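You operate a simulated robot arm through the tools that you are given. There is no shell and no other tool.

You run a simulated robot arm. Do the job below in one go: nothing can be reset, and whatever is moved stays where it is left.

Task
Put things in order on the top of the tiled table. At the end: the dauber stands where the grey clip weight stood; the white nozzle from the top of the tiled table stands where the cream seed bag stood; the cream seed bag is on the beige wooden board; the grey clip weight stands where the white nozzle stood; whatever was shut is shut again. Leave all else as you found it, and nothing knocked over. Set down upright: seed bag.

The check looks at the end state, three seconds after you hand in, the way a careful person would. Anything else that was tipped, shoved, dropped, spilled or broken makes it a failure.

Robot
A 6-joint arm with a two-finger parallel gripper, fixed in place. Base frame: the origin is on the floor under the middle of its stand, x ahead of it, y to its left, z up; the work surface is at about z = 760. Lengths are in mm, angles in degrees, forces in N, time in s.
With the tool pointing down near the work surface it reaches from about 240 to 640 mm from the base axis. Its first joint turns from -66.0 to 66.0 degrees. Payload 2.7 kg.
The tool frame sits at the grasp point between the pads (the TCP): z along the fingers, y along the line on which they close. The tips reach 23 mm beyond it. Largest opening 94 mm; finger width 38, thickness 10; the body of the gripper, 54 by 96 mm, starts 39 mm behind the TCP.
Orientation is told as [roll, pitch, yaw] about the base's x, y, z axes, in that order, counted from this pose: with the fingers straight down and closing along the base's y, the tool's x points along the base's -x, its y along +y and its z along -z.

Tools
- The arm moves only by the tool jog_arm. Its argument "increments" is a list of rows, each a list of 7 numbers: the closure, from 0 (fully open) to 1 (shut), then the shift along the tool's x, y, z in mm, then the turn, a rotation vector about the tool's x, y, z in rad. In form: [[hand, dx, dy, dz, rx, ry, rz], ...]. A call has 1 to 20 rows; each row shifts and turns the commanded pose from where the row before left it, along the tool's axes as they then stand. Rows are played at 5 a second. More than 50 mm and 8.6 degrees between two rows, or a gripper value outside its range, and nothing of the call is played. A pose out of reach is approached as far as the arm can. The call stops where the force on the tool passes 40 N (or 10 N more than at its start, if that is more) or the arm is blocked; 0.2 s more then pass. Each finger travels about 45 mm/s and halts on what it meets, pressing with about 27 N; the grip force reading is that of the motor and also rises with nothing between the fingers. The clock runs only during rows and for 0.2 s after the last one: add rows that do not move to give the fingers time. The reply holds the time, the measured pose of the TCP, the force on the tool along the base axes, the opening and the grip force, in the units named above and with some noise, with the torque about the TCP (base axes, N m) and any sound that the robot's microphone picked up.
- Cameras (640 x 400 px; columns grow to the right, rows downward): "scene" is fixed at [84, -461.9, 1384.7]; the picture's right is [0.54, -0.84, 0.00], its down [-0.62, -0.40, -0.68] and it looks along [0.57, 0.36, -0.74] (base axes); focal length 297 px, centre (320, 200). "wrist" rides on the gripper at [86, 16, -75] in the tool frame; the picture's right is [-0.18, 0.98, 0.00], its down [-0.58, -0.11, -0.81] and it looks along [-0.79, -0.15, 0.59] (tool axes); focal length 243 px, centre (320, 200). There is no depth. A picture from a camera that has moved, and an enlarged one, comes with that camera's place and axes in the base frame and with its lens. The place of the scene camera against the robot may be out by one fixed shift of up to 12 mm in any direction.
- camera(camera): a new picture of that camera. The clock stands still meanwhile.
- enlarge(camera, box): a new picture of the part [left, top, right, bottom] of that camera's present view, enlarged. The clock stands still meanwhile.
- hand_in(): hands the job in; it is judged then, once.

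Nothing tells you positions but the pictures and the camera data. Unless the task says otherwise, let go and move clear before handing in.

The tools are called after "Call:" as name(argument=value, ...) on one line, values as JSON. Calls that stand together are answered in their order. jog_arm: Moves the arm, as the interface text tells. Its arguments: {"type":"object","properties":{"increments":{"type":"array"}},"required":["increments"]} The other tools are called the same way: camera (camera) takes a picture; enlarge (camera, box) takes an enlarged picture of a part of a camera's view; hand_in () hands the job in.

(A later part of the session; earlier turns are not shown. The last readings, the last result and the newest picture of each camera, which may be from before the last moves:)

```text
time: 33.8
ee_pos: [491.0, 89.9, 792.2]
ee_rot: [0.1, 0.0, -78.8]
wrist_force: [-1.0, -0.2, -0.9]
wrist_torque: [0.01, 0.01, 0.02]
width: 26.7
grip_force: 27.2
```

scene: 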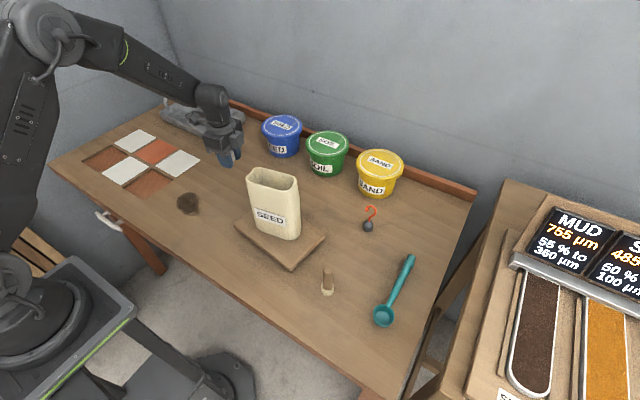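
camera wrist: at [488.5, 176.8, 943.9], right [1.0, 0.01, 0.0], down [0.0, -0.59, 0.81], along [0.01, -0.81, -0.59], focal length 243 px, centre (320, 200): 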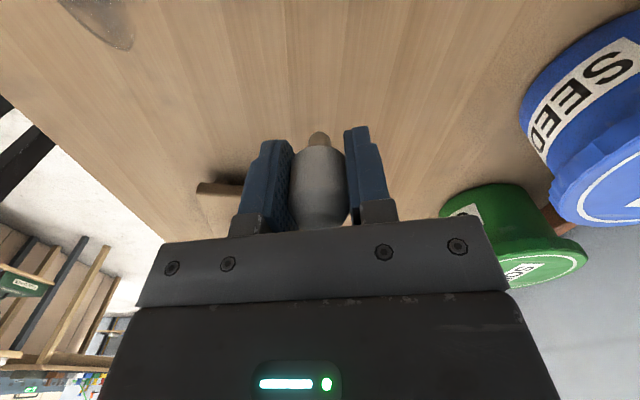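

Call:
jog_arm(increments=[[0.8, 0, 0, 0.7, 0, 0, 0], [0.8, 0, 0, 0, 0, 0, 0]])

Call:
enlarge(camera="wrist", box=[270, 110, 370, 230])

```text
time: 34.4
ee_pos: [490.0, 89.8, 791.0]
ee_rot: [0.0, 0.0, -78.9]
wrist_force: [0.4, -0.1, 1.5]
wrist_torque: [0.0, 0.01, -0.01]
width: 26.8
grip_force: 27.0
```

```text
3.33 times, centred on (320, 170) of wrist
camera zoom: at [490.9, 177.4, 863.8], right [1.0, 0.01, 0.0], down [0.0, -0.59, 0.81], along [0.01, -0.81, -0.59], focal length 809 px, centre (320, 300)
```

zoom: 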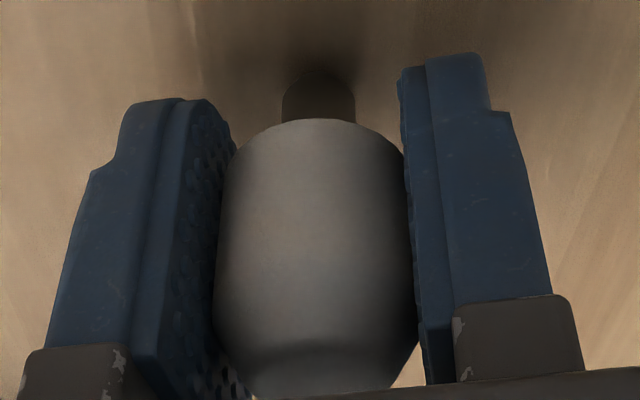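

The height matches the original grip height and light contact shows. I'll release slowly.

Call:
jog_arm(increments=[[0.75, 0, 0, 0, 0, 0, 0], [0.71, 0, 0, 0, 0, 0, 0], [0.69, 0, 0, 0, 0, 0, 0], [0.66, 0, 0, 0, 0, 0, 0], [0.6, 0, 0, 0, 0, 0, 0], [0.5, 0, 0, 0, 0, 0, 0], [0.3, 0, 0, 0, 0, 0, 0], [0.1, 0, 0, 0, 0, 0, 0], [0, 0, 0, 0, 0, 0, 0], [0, 0, 0, 0, 0, 0, 0], [0, 0, 0, 0, 0, 0, 0]])

Call:
camera(camera="wrist")

```text
time: 36.8
ee_pos: [490.9, 89.7, 790.6]
ee_rot: [0.1, 0.0, -79.0]
wrist_force: [-0.1, 0.0, -0.3]
wrist_torque: [-0.01, -0.03, -0.01]
width: 93.9
grip_force: 0.1
```

```text
taken
camera wrist: at [490.9, 177.4, 863.7], right [1.0, 0.01, 0.0], down [0.0, -0.59, 0.81], along [0.01, -0.81, -0.59], focal length 243 px, centre (320, 200)
```

wrist: 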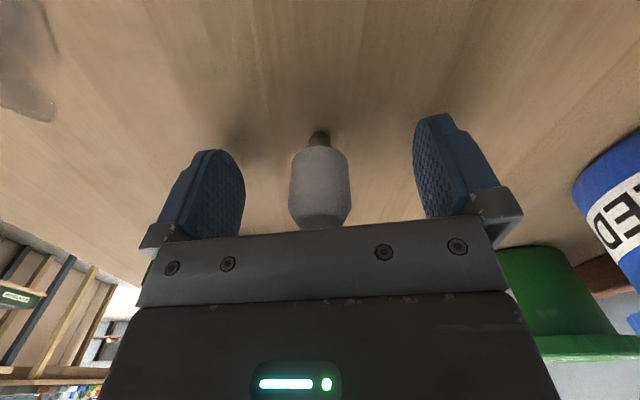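

The nozzle stands on its own. I'll rise straight up and move towards the clip weight for a close look at its hook.

Call:
jog_arm(increments=[[0, 0, 0, -10, 0, 0, 0], [0, 0, 0, -30, 0, 0, 0], [0, 0, 0, -50, 0, 0, 0], [0, 0, 0, -50, 0, 0, 0], [0, 0, 0, -50, 0, 0, 0], [0, -32, 0, 0, 0, 0, 0], [0, -32, 0, 0, 0, 0, 0], [0, -32, 0, 0, 0, 0, 0], [0, -32, 0, 0, 0, 0, 0], [0, -32, 0, 0, 0, 0, 0], [0, -32, 0, 0, 0, 0, 0], [0, -32, 0, 0, 0, 0, 0], [0, -32, 0, 0, 0, 0, 0], [0, -32, 0, 0, 0, 0, 0], [0, -32, 0, 0, 0, 0, 0], [0, 0, 0, 0, 0, 0, 0], [0, 0, 0, 0, 0, 0, 0]])

Call:
camera(camera="wrist")

Call:
camera(camera="scene")

```text
time: 40.4
ee_pos: [554.4, -225.1, 979.4]
ee_rot: [0.1, 0.0, -78.9]
wrist_force: [0.0, 0.4, -0.1]
wrist_torque: [0.02, 0.01, 0.03]
width: 94.1
grip_force: 0.0
```

```text
taken
camera wrist: at [553.8, -136.6, 1052.8], right [1.0, 0.01, 0.0], down [0.0, -0.59, 0.81], along [0.01, -0.81, -0.59], focal length 243 px, centre (320, 200)
```

wrist: 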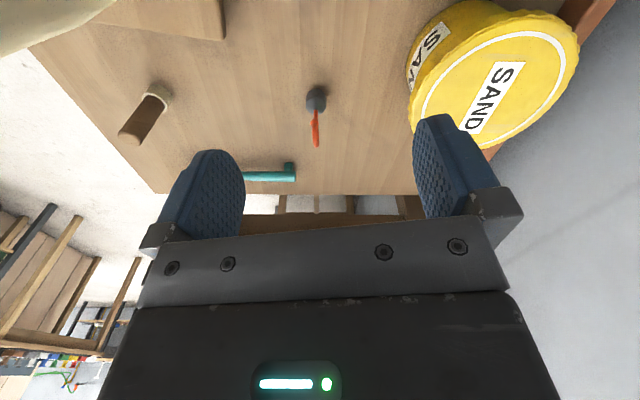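

```text
taken
```

scene: 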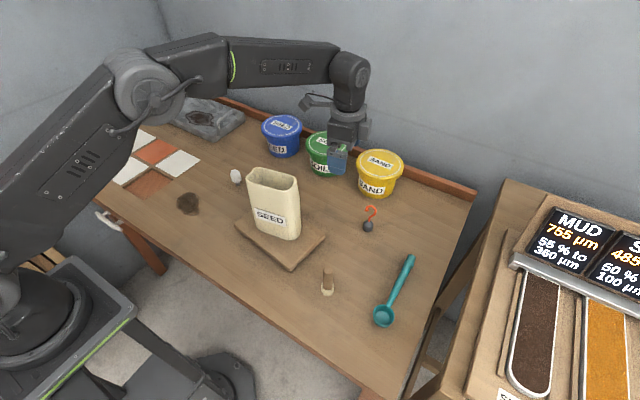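

Call:
enlarge(camera="wrist", box=[280, 70, 360, 160])

Call:
enlarge(camera="wrist", box=[100, 70, 200, 160])

Call:
enlarge(camera="scene", box=[215, 150, 265, 200])

```text
4.44 times, centred on (320, 115) of wrist
camera zoom: at [553.8, -136.6, 1052.8], right [1.0, 0.01, 0.0], down [0.0, -0.59, 0.81], along [0.01, -0.81, -0.59], focal length 1078 px, centre (320, 578)
```

zoom: 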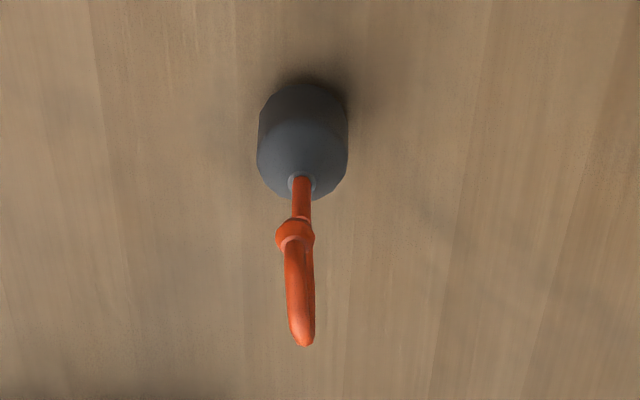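

```text
4.44 times, centred on (150, 115) of wrist
camera zoom: at [553.8, -136.6, 1052.8], right [1.0, 0.01, 0.0], down [0.0, -0.59, 0.81], along [0.01, -0.81, -0.59], focal length 1078 px, centre (1076, 578)
```

zoom: 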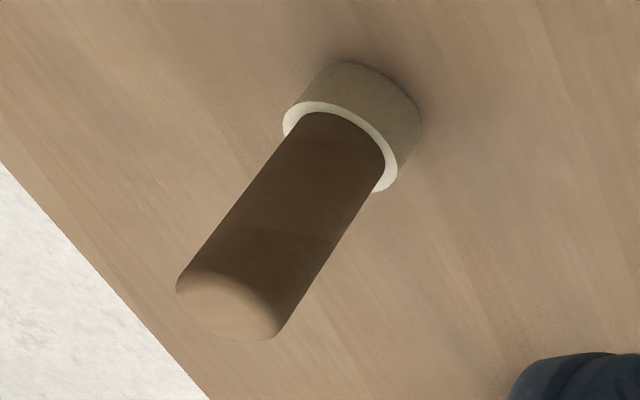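

```text
8.00 times, centred on (240, 175) of scene
camera zoom: at [84.0, -461.9, 1384.7], right [0.54, -0.84, 0.0], down [-0.62, -0.4, -0.68], along [0.57, 0.36, -0.74], focal length 2375 px, centre (960, 400)
```

zoom: 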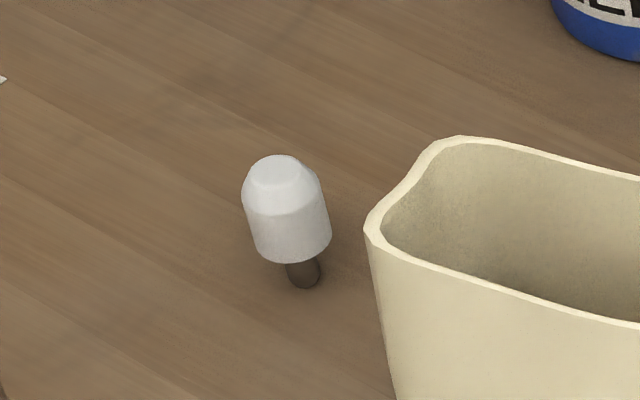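

The nozzle stands at its new spot. The weight's base is near (552, -313) and its hook rises to about z=853, in a plane almost along y. The fingers can clamp the hook flat from above, so I'll test the reach over it at a safe height.

Call:
jog_arm(increments=[[0, -33.3, -6.8, 0, 0, 0, 0], [0, -33.3, -6.8, 0, 0, 0, 0], [0, -33.3, -6.8, 0, 0, 0, 0], [0, 0, 0, 0, 0, 0, 0.0873], [0, 0, 0, 25, 0, 0, 0], [0, 0, 0, 25, 0, 0, 0], [0, 0, 0, 0, 0, 0, 0], [0, 0, 0, 0, 0, 0, 0]])

Call:
camera(camera="wrist")

Call:
enlarge(camera="scene", box=[300, 120, 440, 260])

```text
time: 42.2
ee_pos: [544.9, -322.4, 929.5]
ee_rot: [0.2, 0.0, -83.8]
wrist_force: [0.6, 0.0, 0.2]
wrist_torque: [0.0, -0.01, -0.04]
width: 94.2
grip_force: 0.0
out of reach, approached as far as the arm can: row 3
```

```text
taken
camera wrist: at [552.2, -235.0, 1001.8], right [1.0, -0.08, 0.0], down [-0.05, -0.59, 0.81], along [-0.06, -0.8, -0.59], focal length 243 px, centre (320, 200)
```

wrist: 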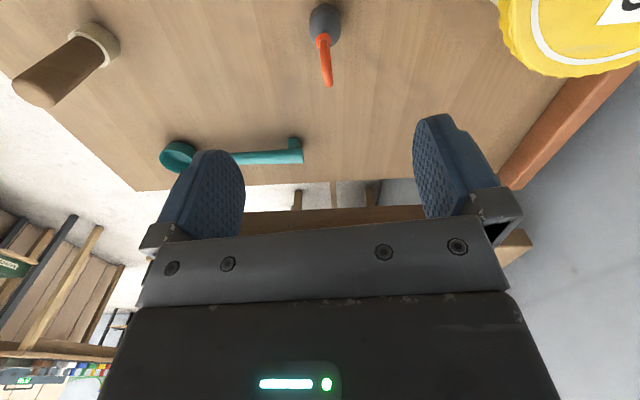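

```text
2.86 times, centred on (370, 190) of scene
camera zoom: at [84.0, -461.9, 1384.7], right [0.54, -0.84, 0.0], down [-0.62, -0.4, -0.68], along [0.57, 0.36, -0.74], focal length 848 px, centre (177, 229)
```

zoom: 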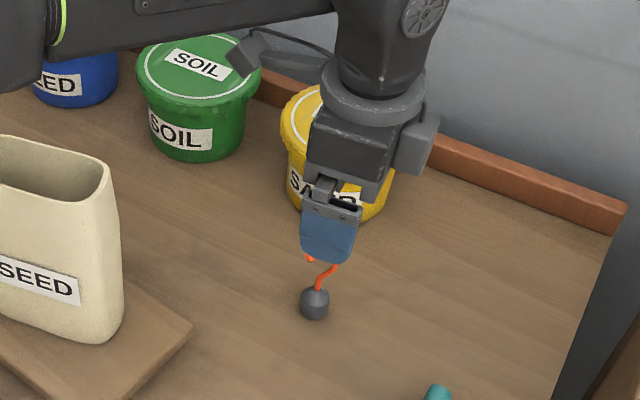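

Call:
enlarge(camera="wrist", box=[290, 0, 370, 95])

```text
4.21 times, centred on (330, 48) of wrist
camera zoom: at [552.2, -235.0, 1001.8], right [1.0, -0.08, 0.0], down [-0.05, -0.59, 0.81], along [-0.06, -0.8, -0.59], focal length 1022 px, centre (278, 842)
```

zoom: 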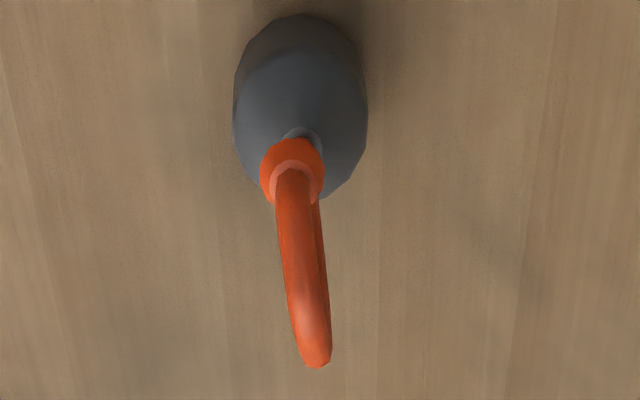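

The weight's base is at about (552, -310) and the tip ball is at +y around z=830. Reach grows nearer the table, so I'll come down while still above the hook and re-centre.

Call:
jog_arm(increments=[[0, 0, 0, 25, 0, 0, 0], [0, 0, 0, 25, 0, 0, 0], [0, 0, 4, 0, 0, 0, 0], [0, 0, 4, 0, 0, 0, 0], [0, 0, 0, 0, 0, 0, 0], [0, 0, 0, 0, 0, 0, 0]])

```text
time: 43.6
ee_pos: [554.2, -320.6, 879.2]
ee_rot: [0.2, -0.1, -83.9]
wrist_force: [-0.3, 0.7, -0.6]
wrist_torque: [0.0, 0.01, 0.02]
width: 93.9
grip_force: 0.1
```

Call:
camera(camera="wrist")

Call:
enlarge(camera="scene", box=[320, 160, 420, 250])

```text
taken
camera wrist: at [561.6, -234.1, 952.4], right [1.0, -0.08, 0.0], down [-0.05, -0.59, 0.81], along [-0.06, -0.8, -0.59], focal length 243 px, centre (320, 200)
```

wrist: 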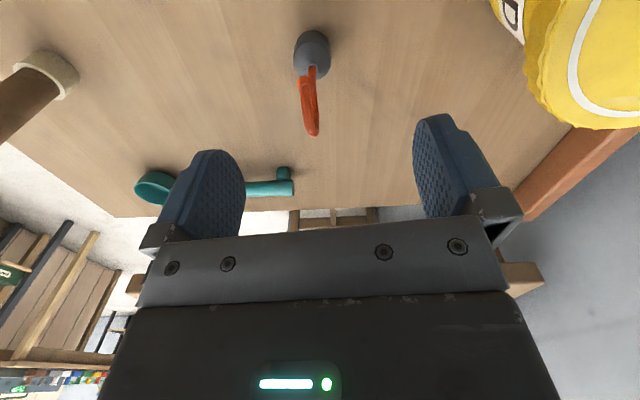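

```text
4.44 times, centred on (370, 205) of scene
camera zoom: at [84.0, -461.9, 1384.7], right [0.54, -0.84, 0.0], down [-0.62, -0.4, -0.68], along [0.57, 0.36, -0.74], focal length 1320 px, centre (98, 178)
```

zoom: 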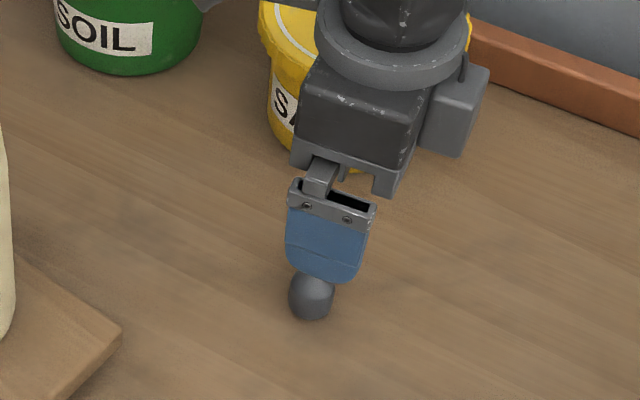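

The gripper is aligned to about 1–2 mm with the hook plane, on the side away from the tip ball. I'll lower to clamp height and close slowly.

Call:
jog_arm(increments=[[0, 0, -1.5, 10, 0, 0, 0], [0, 0, 0, 15, 0, 0, 0], [0, 0, 0, 6, 0, 0, 0], [0, 0, 0, 0, 0, 0, 0], [0.2, 0, 0, 0, 0, 0, 0], [0.4, 0, 0, 0, 0, 0, 0], [0.6, 0, 0, 0, 0, 0, 0], [0.7, 0, 0, 0, 0, 0, 0], [0.7, 0, 0, 0, 0, 0, 0]])

Call:
camera(camera="wrist")

Call:
enlarge(camera="wrist", box=[250, 60, 400, 240])

Call:
enlarge(camera="scene", box=[320, 160, 420, 250])

```text
time: 45.6
ee_pos: [554.1, -320.9, 847.7]
ee_rot: [0.0, 0.0, -83.8]
wrist_force: [-0.5, 0.3, 0.0]
wrist_torque: [0.0, 0.03, 0.01]
width: 28.2
grip_force: 0.0
```

```text
taken
camera wrist: at [560.7, -234.6, 920.7], right [1.0, -0.08, 0.0], down [-0.05, -0.59, 0.81], along [-0.06, -0.8, -0.59], focal length 243 px, centre (320, 200)
```

wrist: 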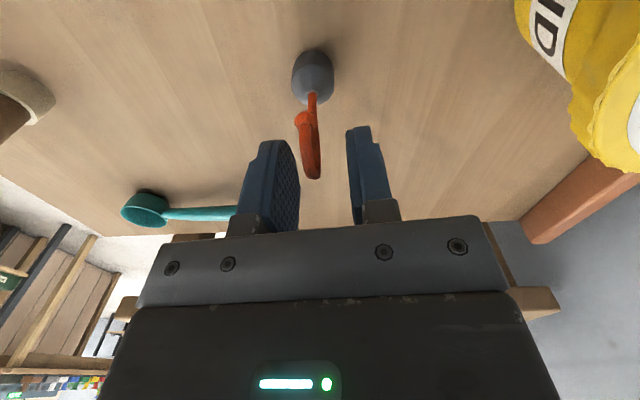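

```text
2.22 times, centred on (325, 150) of wrist
camera zoom: at [560.7, -234.6, 920.7], right [1.0, -0.08, 0.0], down [-0.05, -0.59, 0.81], along [-0.06, -0.8, -0.59], focal length 539 px, centre (309, 311)
```

zoom: 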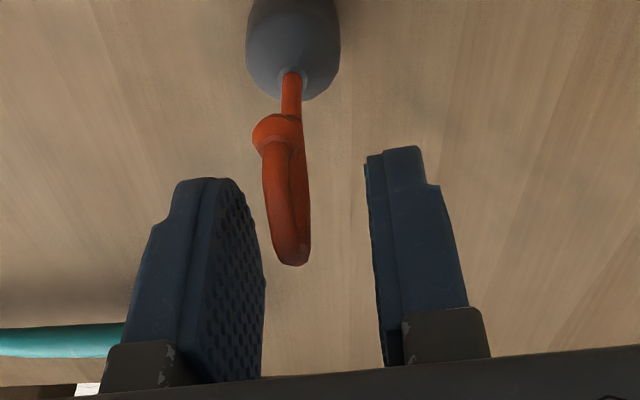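

```text
4.44 times, centred on (370, 205) of scene
camera zoom: at [84.0, -461.9, 1384.7], right [0.54, -0.84, 0.0], down [-0.62, -0.4, -0.68], along [0.57, 0.36, -0.74], focal length 1320 px, centre (98, 178)
```

zoom: 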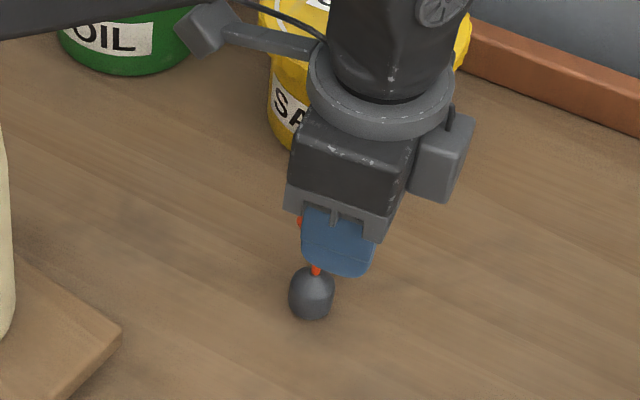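

The hook sits about 3.5 mm to the -x side of the gripper centre. I'll shift over before closing, then close in small steps.

Call:
jog_arm(increments=[[0.7, 0, -1.8, 0, 0, 0, 0], [0.7, 0, -1.8, 0, 0, 0, 0], [0.7, 0, 0, 0, 0, 0, 0], [0.8, 0, 0, 0, 0, 0, 0], [0.84, 0, 0, 0, 0, 0, 0], [0.84, 0, 0, 0, 0, 0, 0]])

Call:
enlarge(camera="wrist", box=[250, 60, 400, 240])

```text
time: 47.0
ee_pos: [550.3, -321.9, 848.7]
ee_rot: [0.2, 0.0, -83.9]
wrist_force: [-0.5, 0.7, 0.0]
wrist_torque: [-0.02, 0.01, 0.0]
width: 14.9
grip_force: 0.1
```

```text
2.22 times, centred on (325, 150) of wrist
camera zoom: at [557.4, -234.7, 921.1], right [1.0, -0.08, 0.0], down [-0.05, -0.59, 0.81], along [-0.06, -0.8, -0.59], focal length 539 px, centre (309, 311)
```

zoom: 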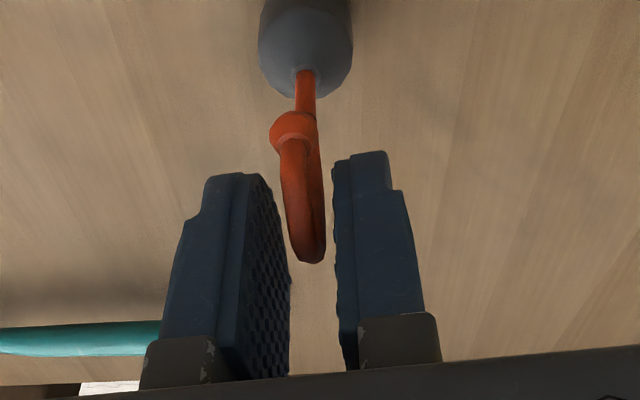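

Now the hook is well centred between the pads. Closing onto it.

Call:
jog_arm(increments=[[0.88, 0, 0, 0, 0, 0, 0], [0.91, 0, 0, 0, 0, 0, 0], [0.94, 0, 0, 0, 0, 0, 0], [0.97, 0, 0, 0, 0, 0, 0], [1, 0, 0, 0, 0, 0, 0], [1, 0, 0, 0, 0, 0, 0], [1, 0, 0, 0, 0, 0, 0]])

Call:
enlarge(camera="wrist", box=[250, 60, 400, 240])

Call:
enlarge(camera="scene", box=[320, 160, 420, 250])

```text
time: 48.6
ee_pos: [549.8, -321.7, 848.3]
ee_rot: [0.1, 0.0, -83.8]
wrist_force: [-0.3, 0.1, 0.9]
wrist_torque: [0.0, 0.04, 0.0]
width: 4.7
grip_force: 27.1
```

```text
2.22 times, centred on (325, 150) of wrist
camera zoom: at [557.3, -234.7, 921.1], right [1.0, -0.08, 0.0], down [-0.05, -0.59, 0.81], along [-0.06, -0.8, -0.59], focal length 539 px, centre (309, 311)
```

zoom: 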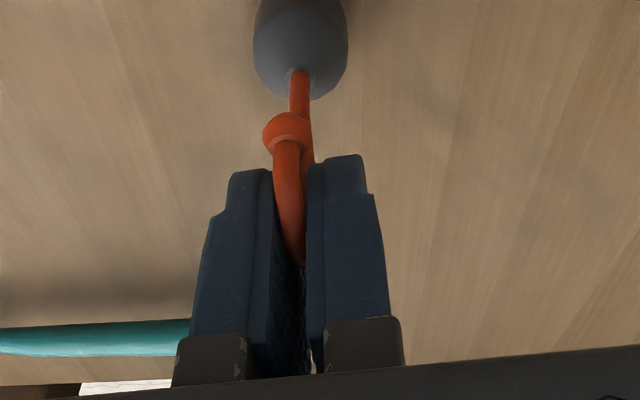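

```text
4.44 times, centred on (370, 205) of scene
camera zoom: at [84.0, -461.9, 1384.7], right [0.54, -0.84, 0.0], down [-0.62, -0.4, -0.68], along [0.57, 0.36, -0.74], focal length 1320 px, centre (98, 178)
```

zoom: 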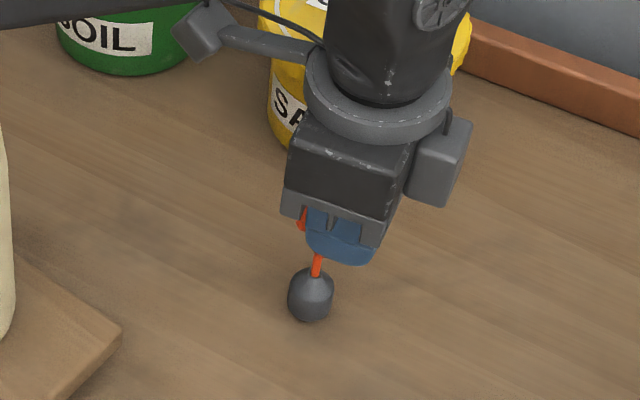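

The hook is clamped firmly. I'll lift a little, drifting inward to stay within reach, and check how the weight hangs.

Call:
jog_arm(increments=[[1, 0, 0, -5, 0, 0, 0], [1, 0, 0, -15, 0, 0, 0], [1, 5, 0, -20, 0, 0, 0], [1, 10, 0, -20, 0, 0, 0], [1, 15, 0, -20, 0, 0, 0], [1, 20, 0, -20, 0, 0, 0], [1, 0, 0, 0, 0, 0, 0], [1, 0, 0, 0, 0, 0, 0]])

Call:
camera(camera="wrist")

Call:
enlarge(camera="scene", box=[300, 130, 420, 250])

```text
time: 50.4
ee_pos: [544.2, -271.6, 950.2]
ee_rot: [0.1, 0.0, -83.9]
wrist_force: [-0.3, 0.0, -0.8]
wrist_torque: [-0.03, -0.04, -0.02]
width: 4.7
grip_force: 26.8
```

```text
taken
camera wrist: at [552.3, -184.6, 1022.8], right [1.0, -0.08, 0.0], down [-0.05, -0.59, 0.81], along [-0.06, -0.8, -0.59], focal length 243 px, centre (320, 200)
```

wrist: 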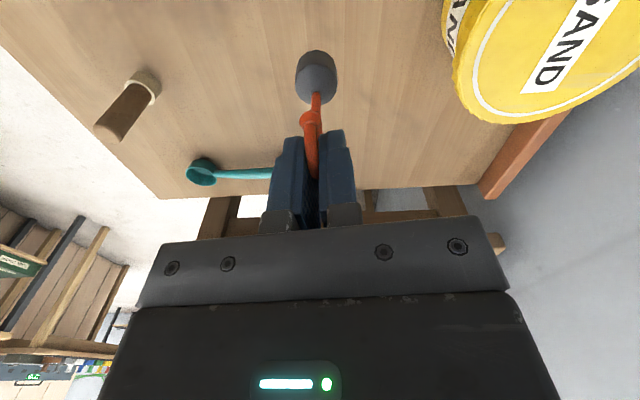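

```text
3.33 times, centred on (360, 190) of scene
camera zoom: at [84.1, -461.9, 1384.7], right [0.54, -0.84, 0.0], down [-0.62, -0.4, -0.68], along [0.57, 0.36, -0.74], focal length 990 px, centre (187, 233)
```

zoom: 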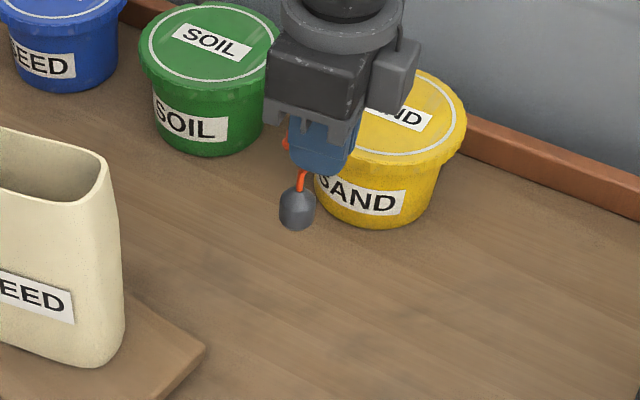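

The weight hangs straight, with nothing else disturbed. I'll carry it around the far side of the bag to the nozzle's old spot at (311, 110).

Call:
jog_arm(increments=[[1, 15, 1.3, 0, 0, 0, 0], [1, 30.1, 2.63, 0, 0, 0, 0], [1, 30.1, 2.63, 0, 0, 0, 0], [1, 30.1, 2.63, 0, 0, 0, 0], [1, 30.1, 2.63, 0, 0, 0, 0], [1, 30.1, 2.63, 0, 0, 0, 0], [1, 30.1, 2.63, 0, 0, 0, 0], [1, 30.1, 2.63, 0, 0, 0, 0], [1, 30.1, 2.63, 0, 0, 0, 0], [1, 15, 1.3, 0, 0, 0, 0], [1, 0, 0, 0, 0, 0, 0]])

Call:
jog_arm(increments=[[1, 7.7, -13.5, 0, 0, 0, 0], [1, 15.4, -27, 0, 0, 0, 0], [1, 15.4, -27, 0, 0, 0, 0], [1, 15.4, -27, 0, 0, 0, 0], [1, 15.4, -27, 0, 0, 0, 0], [1, 15.4, -27, 0, 0, 0, 0], [1, 15.4, -27, 0, 0, 0, 0], [1, 15.4, -27, 0, 0, 0, 0], [1, 7.7, -13.5, 0, 0, 0, 0], [1, 0, 0, 0, 0, 0, 0], [1, 0, 0, 0, 0, 0, 0]])

Call:
camera(camera="wrist")

Call:
camera(camera="scene")

```text
time: 52.8
ee_pos: [538.5, -1.1, 949.2]
ee_rot: [0.1, 0.0, -83.9]
wrist_force: [0.1, 0.3, 0.1]
wrist_torque: [-0.01, 0.0, 0.0]
width: 4.8
grip_force: 27.2
```

```text
time: 55.2
ee_pos: [310.7, 98.7, 950.3]
ee_rot: [0.1, 0.0, -83.8]
wrist_force: [0.3, 0.5, -1.0]
wrist_torque: [-0.04, -0.01, 0.01]
width: 4.8
grip_force: 27.1
```

```text
taken
camera wrist: at [317.8, 185.3, 1022.7], right [1.0, -0.08, 0.0], down [-0.05, -0.59, 0.81], along [-0.06, -0.8, -0.59], focal length 243 px, centre (320, 200)
```

wrist: 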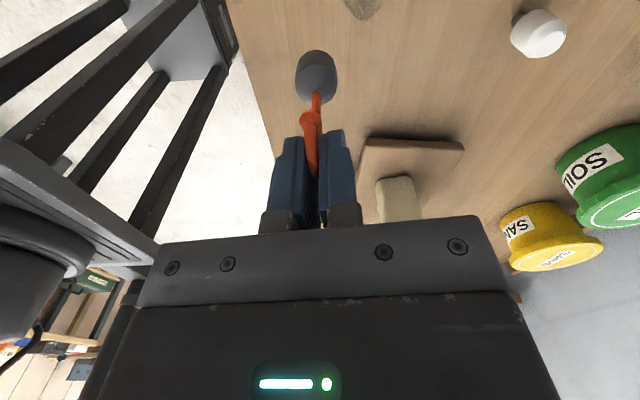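

```text
taken
```

scene: 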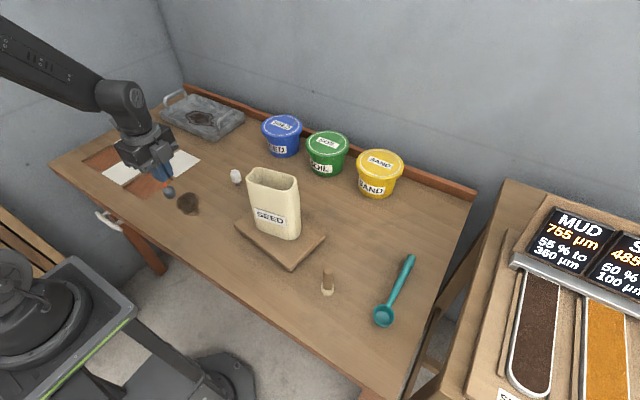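

The weight is over the nozzle's old spot. I'll lower it to just above the table.

Call:
jog_arm(increments=[[1, 0.5, 1, 20, 0, 0, 0], [1, 0, 0, 30, 0, 0, 0], [1, 0, 0, 25, 0, 0, 0], [1, 0, 0, 13, 0, 0, 0], [1, 0, 0, 7, 0, 0, 0], [1, 0, 0, 3, 0, 0, 0], [1, 0, 0, 0, 0, 0, 0], [1, 0, 0, 0, 0, 0, 0]])

Call:
enlarge(camera="wrist", box=[250, 20, 400, 200])

Call:
enlarge(camera="scene", box=[140, 140, 240, 240])

```text
time: 57.0
ee_pos: [311.8, 97.1, 849.6]
ee_rot: [0.1, 0.0, -84.0]
wrist_force: [0.1, 0.3, -1.6]
wrist_torque: [-0.01, -0.01, 0.01]
width: 4.8
grip_force: 27.1
```

```text
2.22 times, centred on (325, 110) of wrist
camera zoom: at [319.5, 185.5, 922.9], right [1.0, -0.08, 0.0], down [-0.05, -0.59, 0.81], along [-0.06, -0.8, -0.59], focal length 539 px, centre (309, 400)
```

zoom: 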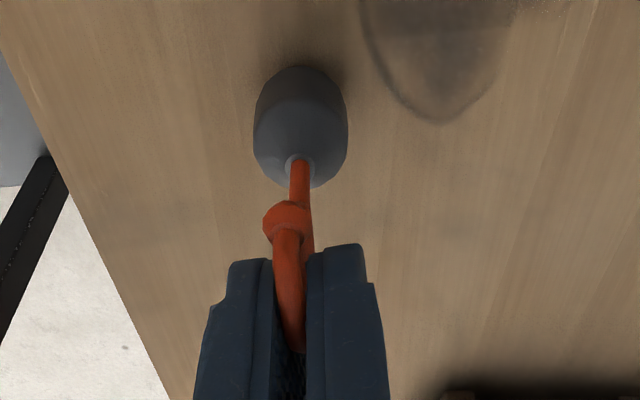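

```text
4.00 times, centred on (190, 190) of scene
camera zoom: at [84.1, -461.9, 1384.7], right [0.54, -0.84, 0.0], down [-0.62, -0.4, -0.68], along [0.57, 0.36, -0.74], focal length 1188 px, centre (840, 240)
```

zoom: 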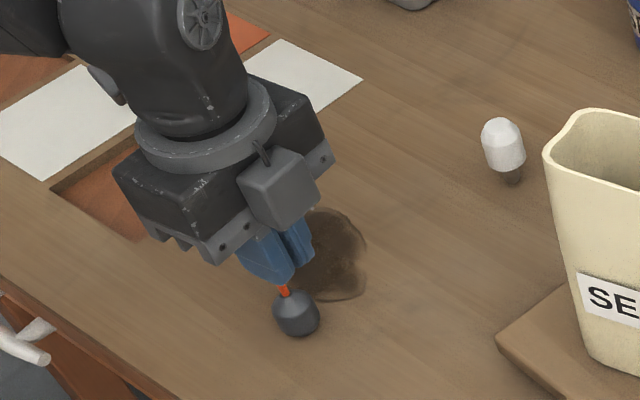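

Call:
jog_arm(increments=[[1, 1.5, -0.5, 0.5, 0, 0, 0], [1, 0, 0, 0.7, 0, 0, 0], [1, 0, 0, 0, 0, 0, 0]])

```text
time: 57.8
ee_pos: [311.2, 100.5, 848.7]
ee_rot: [0.1, 0.0, -83.9]
wrist_force: [0.9, -0.5, -0.2]
wrist_torque: [-0.01, -0.04, 0.01]
width: 4.7
grip_force: 27.4
```

Call:
jog_arm(increments=[[1, 0, 0, 0.7, 0, 0, 0], [1, 0, 0, 0, 0, 0, 0]])

Call:
enlarge(camera="wrist", box=[250, 20, 400, 200])

```text
time: 58.4
ee_pos: [311.1, 100.6, 850.2]
ee_rot: [0.1, 0.0, -83.8]
wrist_force: [0.5, -0.6, -0.2]
wrist_torque: [-0.01, 0.03, 0.03]
width: 4.8
grip_force: 26.9
```

```text
2.22 times, centred on (325, 110) of wrist
camera zoom: at [318.1, 187.6, 921.8], right [1.0, -0.08, 0.0], down [-0.05, -0.59, 0.81], along [-0.06, -0.8, -0.59], focal length 539 px, centre (309, 400)
```

zoom: 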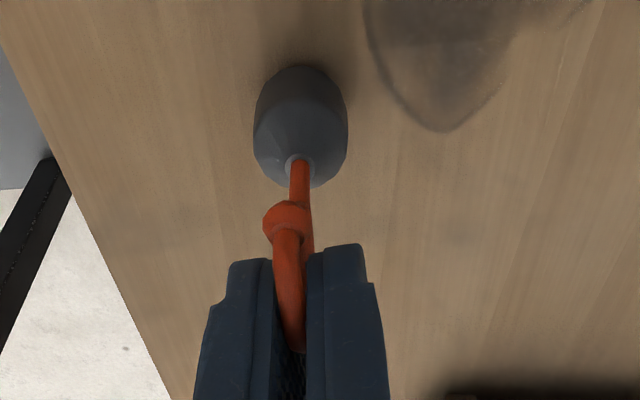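

Call:
jog_arm(increments=[[1, 0, 0, 0.8, 0, 0, 0], [1, 0, 0, 0, 0, 0, 0], [1, 0, 0, 0, 0, 0, 0]])

```text
time: 59.2
ee_pos: [310.1, 100.2, 848.5]
ee_rot: [0.1, 0.1, -83.9]
wrist_force: [0.3, -0.2, -0.2]
wrist_torque: [0.01, -0.04, 0.02]
width: 4.6
grip_force: 26.8
```

Call:
jog_arm(increments=[[1, 0, 0, 0.5, 0, 0, 0], [1, 0, 0, 0, 0, 0, 0]])

Call:
jog_arm(increments=[[1, 0, 0, 0, 0, 0, 0]])

Call:
enlarge(camera="wrist", box=[250, 20, 400, 200])

```text
time: 59.8
ee_pos: [310.5, 100.2, 848.0]
ee_rot: [0.0, 0.1, -84.0]
wrist_force: [-0.1, -0.1, 7.2]
wrist_torque: [0.09, 0.1, -0.01]
width: 4.5
grip_force: 27.2
```

```text
time: 60.2
ee_pos: [310.1, 100.0, 848.3]
ee_rot: [0.1, 0.1, -83.8]
wrist_force: [0.4, 0.2, 9.8]
wrist_torque: [0.09, 0.05, 0.01]
width: 4.7
grip_force: 26.6
```

```text
2.22 times, centred on (325, 110) of wrist
camera zoom: at [318.4, 187.8, 921.0], right [1.0, -0.08, 0.0], down [-0.05, -0.59, 0.81], along [-0.06, -0.8, -0.59], focal length 539 px, centre (309, 400)
```

zoom: 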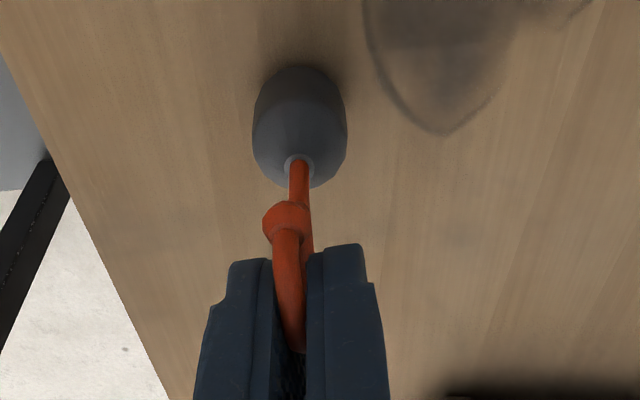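

Contact is confirmed at about 9 N. I'll ease off a fraction and open slowly.

Call:
jog_arm(increments=[[1, 0, 0, -0.3, 0, 0, 0], [1, 0, 0, 0, 0, 0, 0], [0.96, 0, 0, 0, 0, 0, 0], [0.94, 0, 0, 0, 0, 0, 0], [0.92, 0, 0, 0, 0, 0, 0], [0.9, 0, 0, 0, 0, 0, 0], [0.85, 0, 0, 0, 0, 0, 0], [0.75, 0, 0, 0, 0, 0, 0], [0.6, 0, 0, 0, 0, 0, 0], [0.4, 0, 0, 0, 0, 0, 0], [0.4, 0, 0, 0, 0, 0, 0], [0.4, 0, 0, 0, 0, 0, 0]])

Call:
camera(camera="wrist")

Call:
enlarge(camera="scene", box=[140, 140, 240, 240])

```text
time: 62.8
ee_pos: [310.9, 100.2, 848.4]
ee_rot: [0.1, 0.0, -83.9]
wrist_force: [0.7, 0.0, 0.6]
wrist_torque: [0.02, -0.01, 0.03]
width: 56.2
grip_force: 0.0
```

```text
taken
camera wrist: at [318.3, 187.7, 921.1], right [1.0, -0.08, 0.0], down [-0.05, -0.59, 0.81], along [-0.06, -0.8, -0.59], focal length 243 px, centre (320, 200)
```

wrist: 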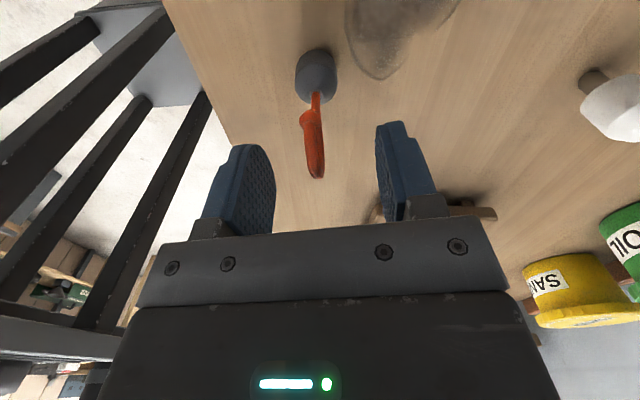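

```text
4.00 times, centred on (190, 190) of scene
camera zoom: at [84.0, -461.9, 1384.7], right [0.54, -0.84, 0.0], down [-0.62, -0.4, -0.68], along [0.57, 0.36, -0.74], focal length 1188 px, centre (840, 240)
```

zoom: 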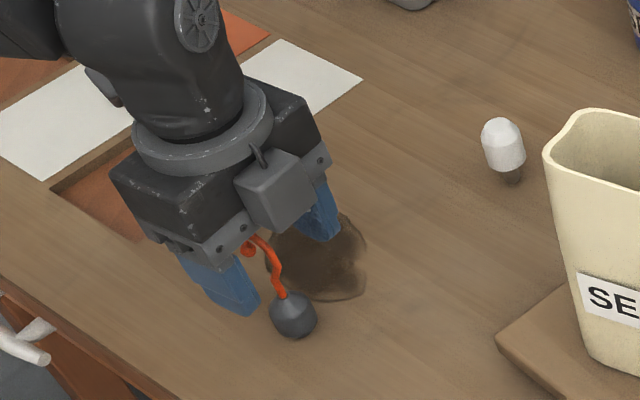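

The clip weight stands at the nozzle's old place. I'll rise clear, swing round to the dauber high above everything, and return the tool to zero yaw.

Call:
jog_arm(increments=[[0.2, 0, 0, 0, 0, 0, 0], [0, 0, 0, -5, 0, 0, 0], [0, 0, 0, -30, 0, 0, 0], [0, 0, 0, -50, 0, 0, 0], [0, 0, 0, -50, 0, 0, 0], [0, 0, 0, -50, 0, 0, 0], [0, -35.9, -5.6, 0, 0, 0, 0], [0, -35.9, -5.6, 0, 0, 0, 0], [0, -35.9, -5.6, 0, 0, 0, 0], [0, -35.9, -5.6, 0, 0, 0, 0], [0, -35.9, -5.6, 0, 0, 0, 0], [0, -35.9, -5.6, 0, 0, 0, 0], [0, -35.9, -5.6, 0, 0, 0, 0], [0, -35.9, -5.6, 0, 0, 0, 0], [0, -35.9, -5.6, 0, 0, 0, 0], [0, -35.9, -5.6, 0, 0, 0, 0], [0, -35.9, -5.6, 0, 0, 0, 0], [0, 0, 0, 0, 0, 0, 0]])

Call:
jog_arm(increments=[[0, 0, 0, 0, 0, 0, -0.1466], [0, 0, 0, 0, 0, 0, -0.1466], [0, 0, 0, 0, 0, 0, -0.1466], [0, 0, 0, 0, 0, 0, -0.1466], [0, 0, 0, 0, 0, 0, -0.1466], [0, 0, 0, 0, 0, 0, -0.1466], [0, 0, 0, 0, 0, 0, -0.1466], [0, 0, 0, 0, 0, 0, -0.1466], [0, 0, 0, 0, 0, 0, -0.1466], [0, 0, 0, 0, 0, 0, -0.1466], [0, 0, 0, 35, 0, 0, 0], [0, 0, 0, 35, 0, 0, 0], [0, 0, 0, 0, 0, 0, 0], [0, 0, 0, 0, 0, 0, 0]])

Call:
camera(camera="wrist")

Call:
camera(camera="scene")

```text
time: 66.6
ee_pos: [290.3, -300.7, 1031.7]
ee_rot: [0.2, 0.0, -83.9]
wrist_force: [0.8, 0.0, 0.2]
wrist_torque: [0.01, -0.03, -0.01]
width: 94.2
grip_force: 0.0
```

```text
time: 69.6
ee_pos: [290.1, -299.2, 962.9]
ee_rot: [-0.1, -0.1, 0.1]
wrist_force: [0.0, -0.7, -0.4]
wrist_torque: [0.01, 0.02, 0.04]
width: 94.0
grip_force: 0.0
```

```text
taken
camera wrist: at [202.9, -283.2, 1035.1], right [0.18, 0.98, 0.0], down [0.58, -0.11, 0.81], along [0.79, -0.15, -0.59], focal length 243 px, centre (320, 200)
```

wrist: 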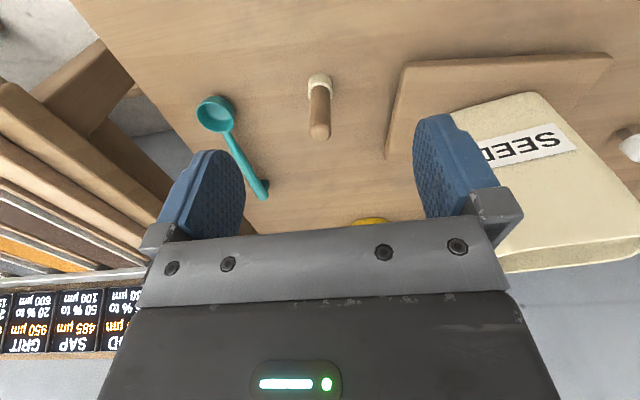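

```text
taken
```

scene: 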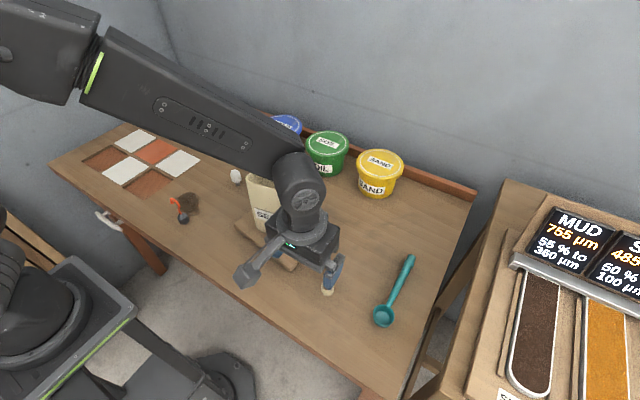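

Call:
enlarge(camera="wrist", box=[285, 60, 355, 150])

Call:
enlarge(camera="scene", box=[150, 160, 260, 240])

```text
4.44 times, centred on (320, 105) of wrist
camera zoom: at [202.9, -283.2, 1035.1], right [0.18, 0.98, 0.0], down [0.58, -0.11, 0.81], along [0.79, -0.15, -0.59], focal length 1078 px, centre (320, 622)
```

zoom: 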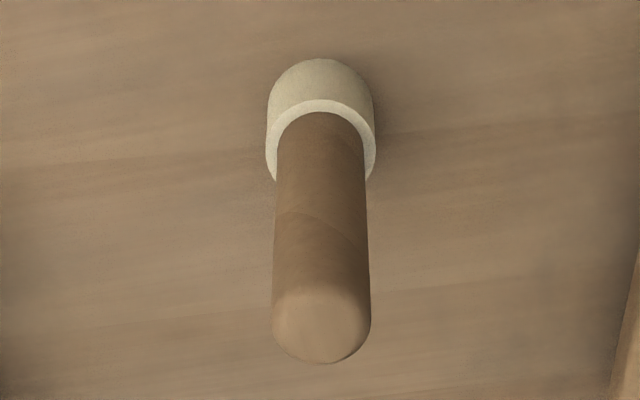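

```text
5.00 times, centred on (205, 200) of scene
camera zoom: at [84.0, -461.9, 1384.7], right [0.54, -0.84, 0.0], down [-0.62, -0.4, -0.68], along [0.57, 0.36, -0.74], focal length 1484 px, centre (895, 200)
```

zoom: 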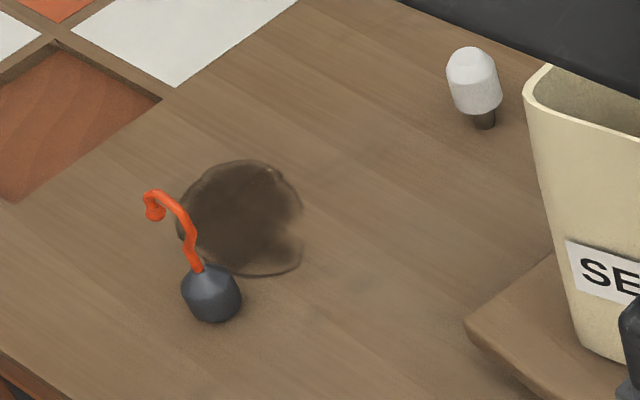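

The clip weight and nozzle both stand well. I'll compare the weight's spot with the first close-up of the nozzle, using the same crop.

Call:
enlarge(camera="scene", box=[165, 185, 213, 233])

```text
8.33 times, centred on (189, 209) of scene
camera zoom: at [84.0, -461.9, 1384.7], right [0.54, -0.84, 0.0], down [-0.62, -0.4, -0.68], along [0.57, 0.36, -0.74], focal length 2474 px, centre (1412, 125)
```

zoom: 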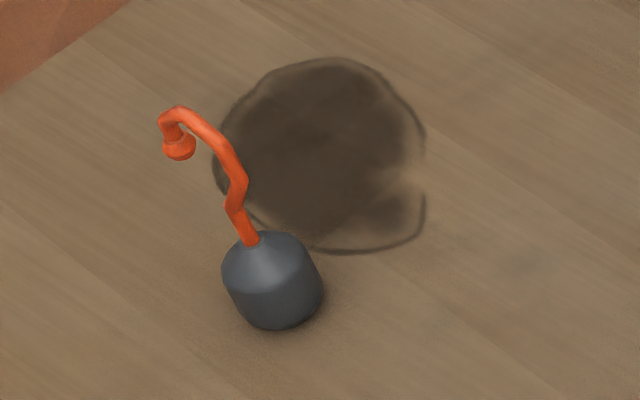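

The dauber stands at about (348, -311), with a 21 mm handle above the cream foot and its top near z=847. I'll centre over it and come partly down.

Call:
jog_arm(increments=[[0, -29.6, -6, 0, 0, 0, 0], [0, -29.6, -6, 0, 0, 0, 0], [0, 0, 0, 35, 0, 0, 0], [0, 0, 0, 35, 0, 0, 0], [0, 0, 0, 15, 0, 0, 0], [0, 0, 0, 0, 0, 0, 0], [0, 0, 0, 0, 0, 0, 0]])

Call:
camera(camera="wrist")

Call:
enlarge(camera="scene", box=[270, 200, 400, 320])

```text
time: 71.2
ee_pos: [348.1, -312.4, 877.2]
ee_rot: [0.0, -0.1, 0.1]
wrist_force: [0.7, -0.5, -0.4]
wrist_torque: [0.02, -0.01, 0.02]
width: 94.1
grip_force: 0.0
```

```text
taken
camera wrist: at [262.5, -296.5, 949.8], right [0.18, 0.98, 0.0], down [0.58, -0.11, 0.81], along [0.79, -0.15, -0.59], focal length 243 px, centre (320, 200)
```

wrist: 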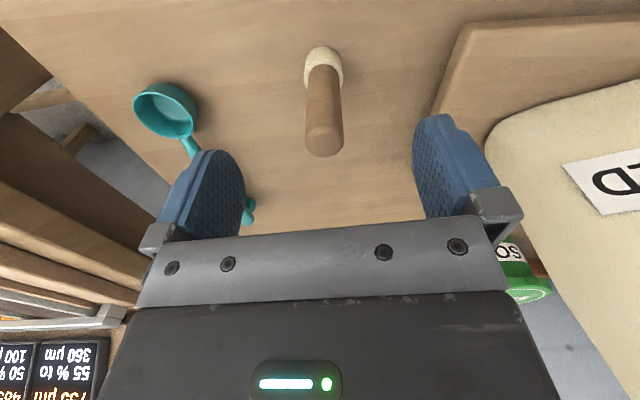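

```text
3.33 times, centred on (335, 260) of scene
camera zoom: at [84.0, -461.9, 1384.7], right [0.54, -0.84, 0.0], down [-0.62, -0.4, -0.68], along [0.57, 0.36, -0.74], focal length 990 px, centre (270, 0)
```

zoom: 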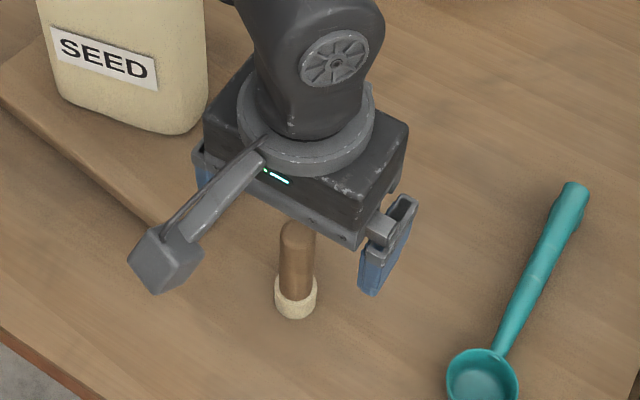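

Call:
jog_arm(increments=[[0, 0, 0.8, 25, 0, 0, 0], [0, 0, 0, 20, 0, 0, 0], [0, 0, 0, 12, 0, 0, 0], [0, 0, 0, 0, 0, 0, 0], [0.2, 0, 0, 0, 0, 0, 0], [0.4, 0, 0, 0, 0, 0, 0], [0.6, 0, 0, 0, 0, 0, 0], [0.7, 0, 0, 0, 0, 0, 0], [0.74, 0, 0, 0, 0, 0, 0], [0.78, 0, 0, 0, 0, 0, 0], [0.82, 0, 0, 0, 0, 0, 0], [0.86, 0, 0, 0, 0, 0, 0], [0.86, 0, 0, 0, 0, 0, 0], [0.86, 0, 0, 0, 0, 0, 0]])

Call:
camera(camera="wrist")

Call:
enlarge(camera="scene", box=[270, 200, 400, 320])

```text
time: 74.2
ee_pos: [351.6, -308.9, 822.4]
ee_rot: [0.0, 0.0, 0.1]
wrist_force: [0.1, 0.1, 0.6]
wrist_torque: [0.01, -0.01, -0.02]
width: 20.7
grip_force: 26.8
```

```text
taken
camera wrist: at [264.6, -294.2, 894.0], right [0.18, 0.98, 0.0], down [0.58, -0.11, 0.81], along [0.79, -0.15, -0.59], focal length 243 px, centre (320, 200)
```

wrist: 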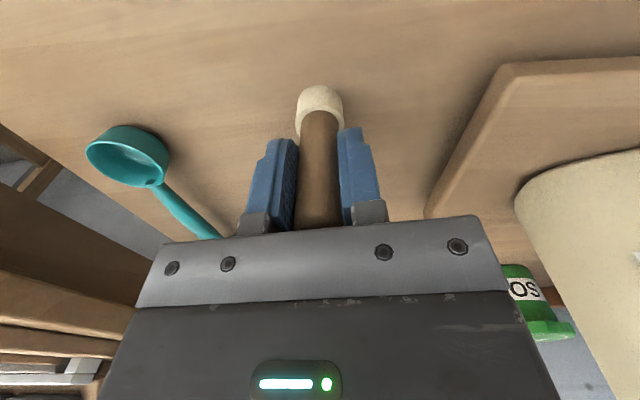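

```text
3.33 times, centred on (335, 260) of scene
camera zoom: at [84.0, -461.9, 1384.7], right [0.54, -0.84, 0.0], down [-0.62, -0.4, -0.68], along [0.57, 0.36, -0.74], focal length 990 px, centre (270, 0)
```

zoom: 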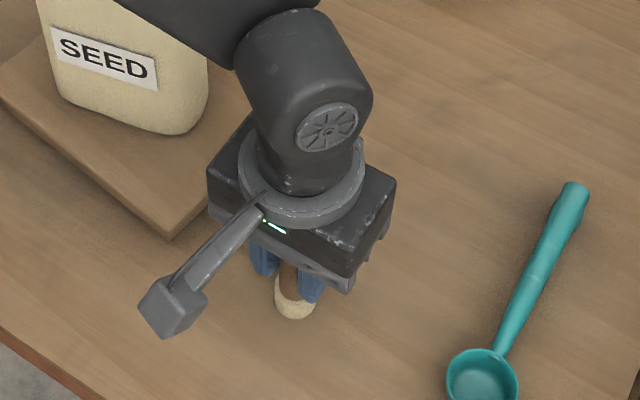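

The dauber is gripped at 20.7 mm on its handle. I'll lift it and carry it straight out to the weight's old place at (551, -311).

Call:
jog_arm(increments=[[0.86, 0, 0, -8, 0, 0, 0], [0.86, 0, 0, -22, 0, 0, 0], [0.86, 0, 0, -25, 0, 0, 0], [0.86, -15, 0, 0, 0, 0, 0], [0.86, -29, 0, 0, 0, 0, 0], [0.86, -29, 0, 0, 0, 0, 0], [0.86, -29, 0, 0, 0, 0, 0], [0.86, -29, 0, 0, 0, 0, 0], [0.86, -29, 0, 0, 0, 0, 0], [0.86, -27, 0, 0, 0, 0, 0], [0.86, -15, 0, 0, 0, 0, 0], [0.86, 0, 0, 0, 0, 0, 0], [0.86, 0, 0, 0, 0, 0, 0]])

Call:
camera(camera="wrist")

Call:
enlarge(camera="scene", box=[300, 130, 440, 260])

```text
time: 77.0
ee_pos: [551.1, -311.2, 874.9]
ee_rot: [-0.1, -0.1, 0.0]
wrist_force: [0.3, 0.4, -0.6]
wrist_torque: [0.01, 0.0, -0.02]
width: 20.8
grip_force: 27.4
```

```text
taken
camera wrist: at [465.8, -295.9, 948.0], right [0.18, 0.98, 0.0], down [0.58, -0.11, 0.81], along [0.79, -0.15, -0.59], focal length 243 px, centre (320, 200)
```

wrist: 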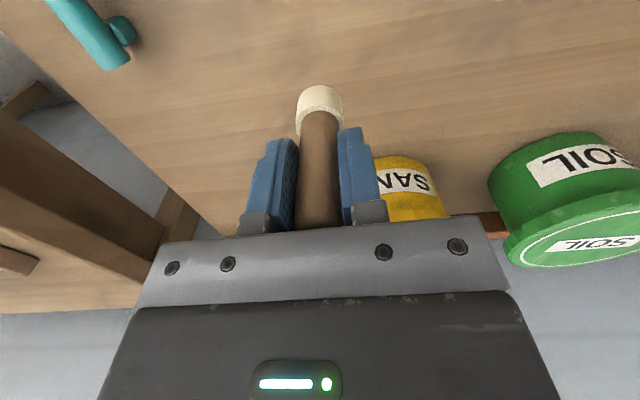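

```text
3.08 times, centred on (370, 195) of scene
camera zoom: at [84.1, -461.9, 1384.7], right [0.54, -0.84, 0.0], down [-0.62, -0.4, -0.68], along [0.57, 0.36, -0.74], focal length 914 px, centre (166, 215)
```

zoom: 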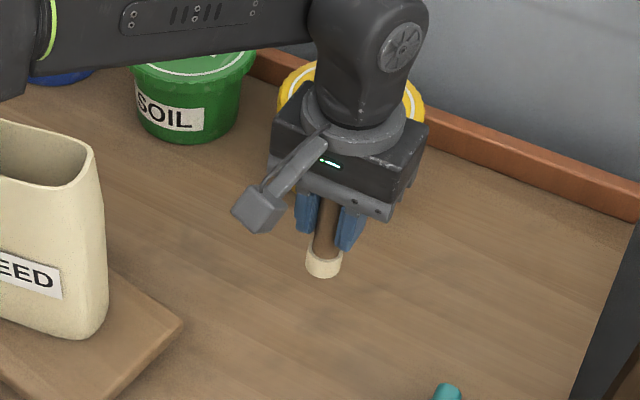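

The dauber is right over the weight's old spot. I'll lower it to just above the table.

Call:
jog_arm(increments=[[0.86, -0.5, 0.7, 20, 0, 0, 0], [0.86, 0, 0, 18, 0, 0, 0], [0.86, 0, 0, 9, 0, 0, 0], [0.86, 0, 0, 4, 0, 0, 0], [0.86, 0, 0, 0, 0, 0, 0], [0.86, 0, 0, 0, 0, 0, 0]])

Call:
camera(camera="wrist")

```text
time: 78.4
ee_pos: [553.3, -307.6, 823.9]
ee_rot: [0.0, -0.1, 0.1]
wrist_force: [-0.1, -0.7, 0.1]
wrist_torque: [0.02, 0.0, 0.01]
width: 21.1
grip_force: 26.9
```

```text
taken
camera wrist: at [467.0, -292.8, 897.3], right [0.18, 0.98, 0.0], down [0.58, -0.11, 0.81], along [0.79, -0.15, -0.59], focal length 243 px, centre (320, 200)
```

wrist: 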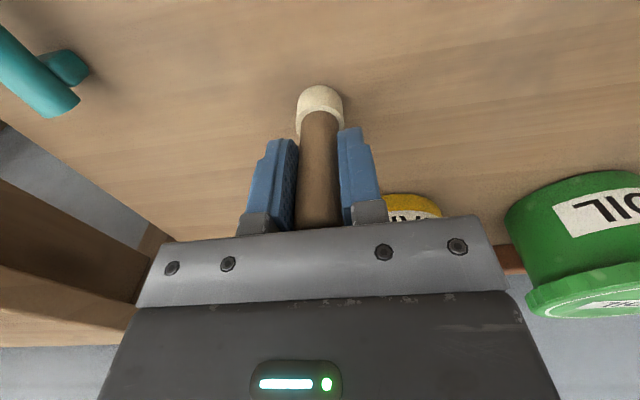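

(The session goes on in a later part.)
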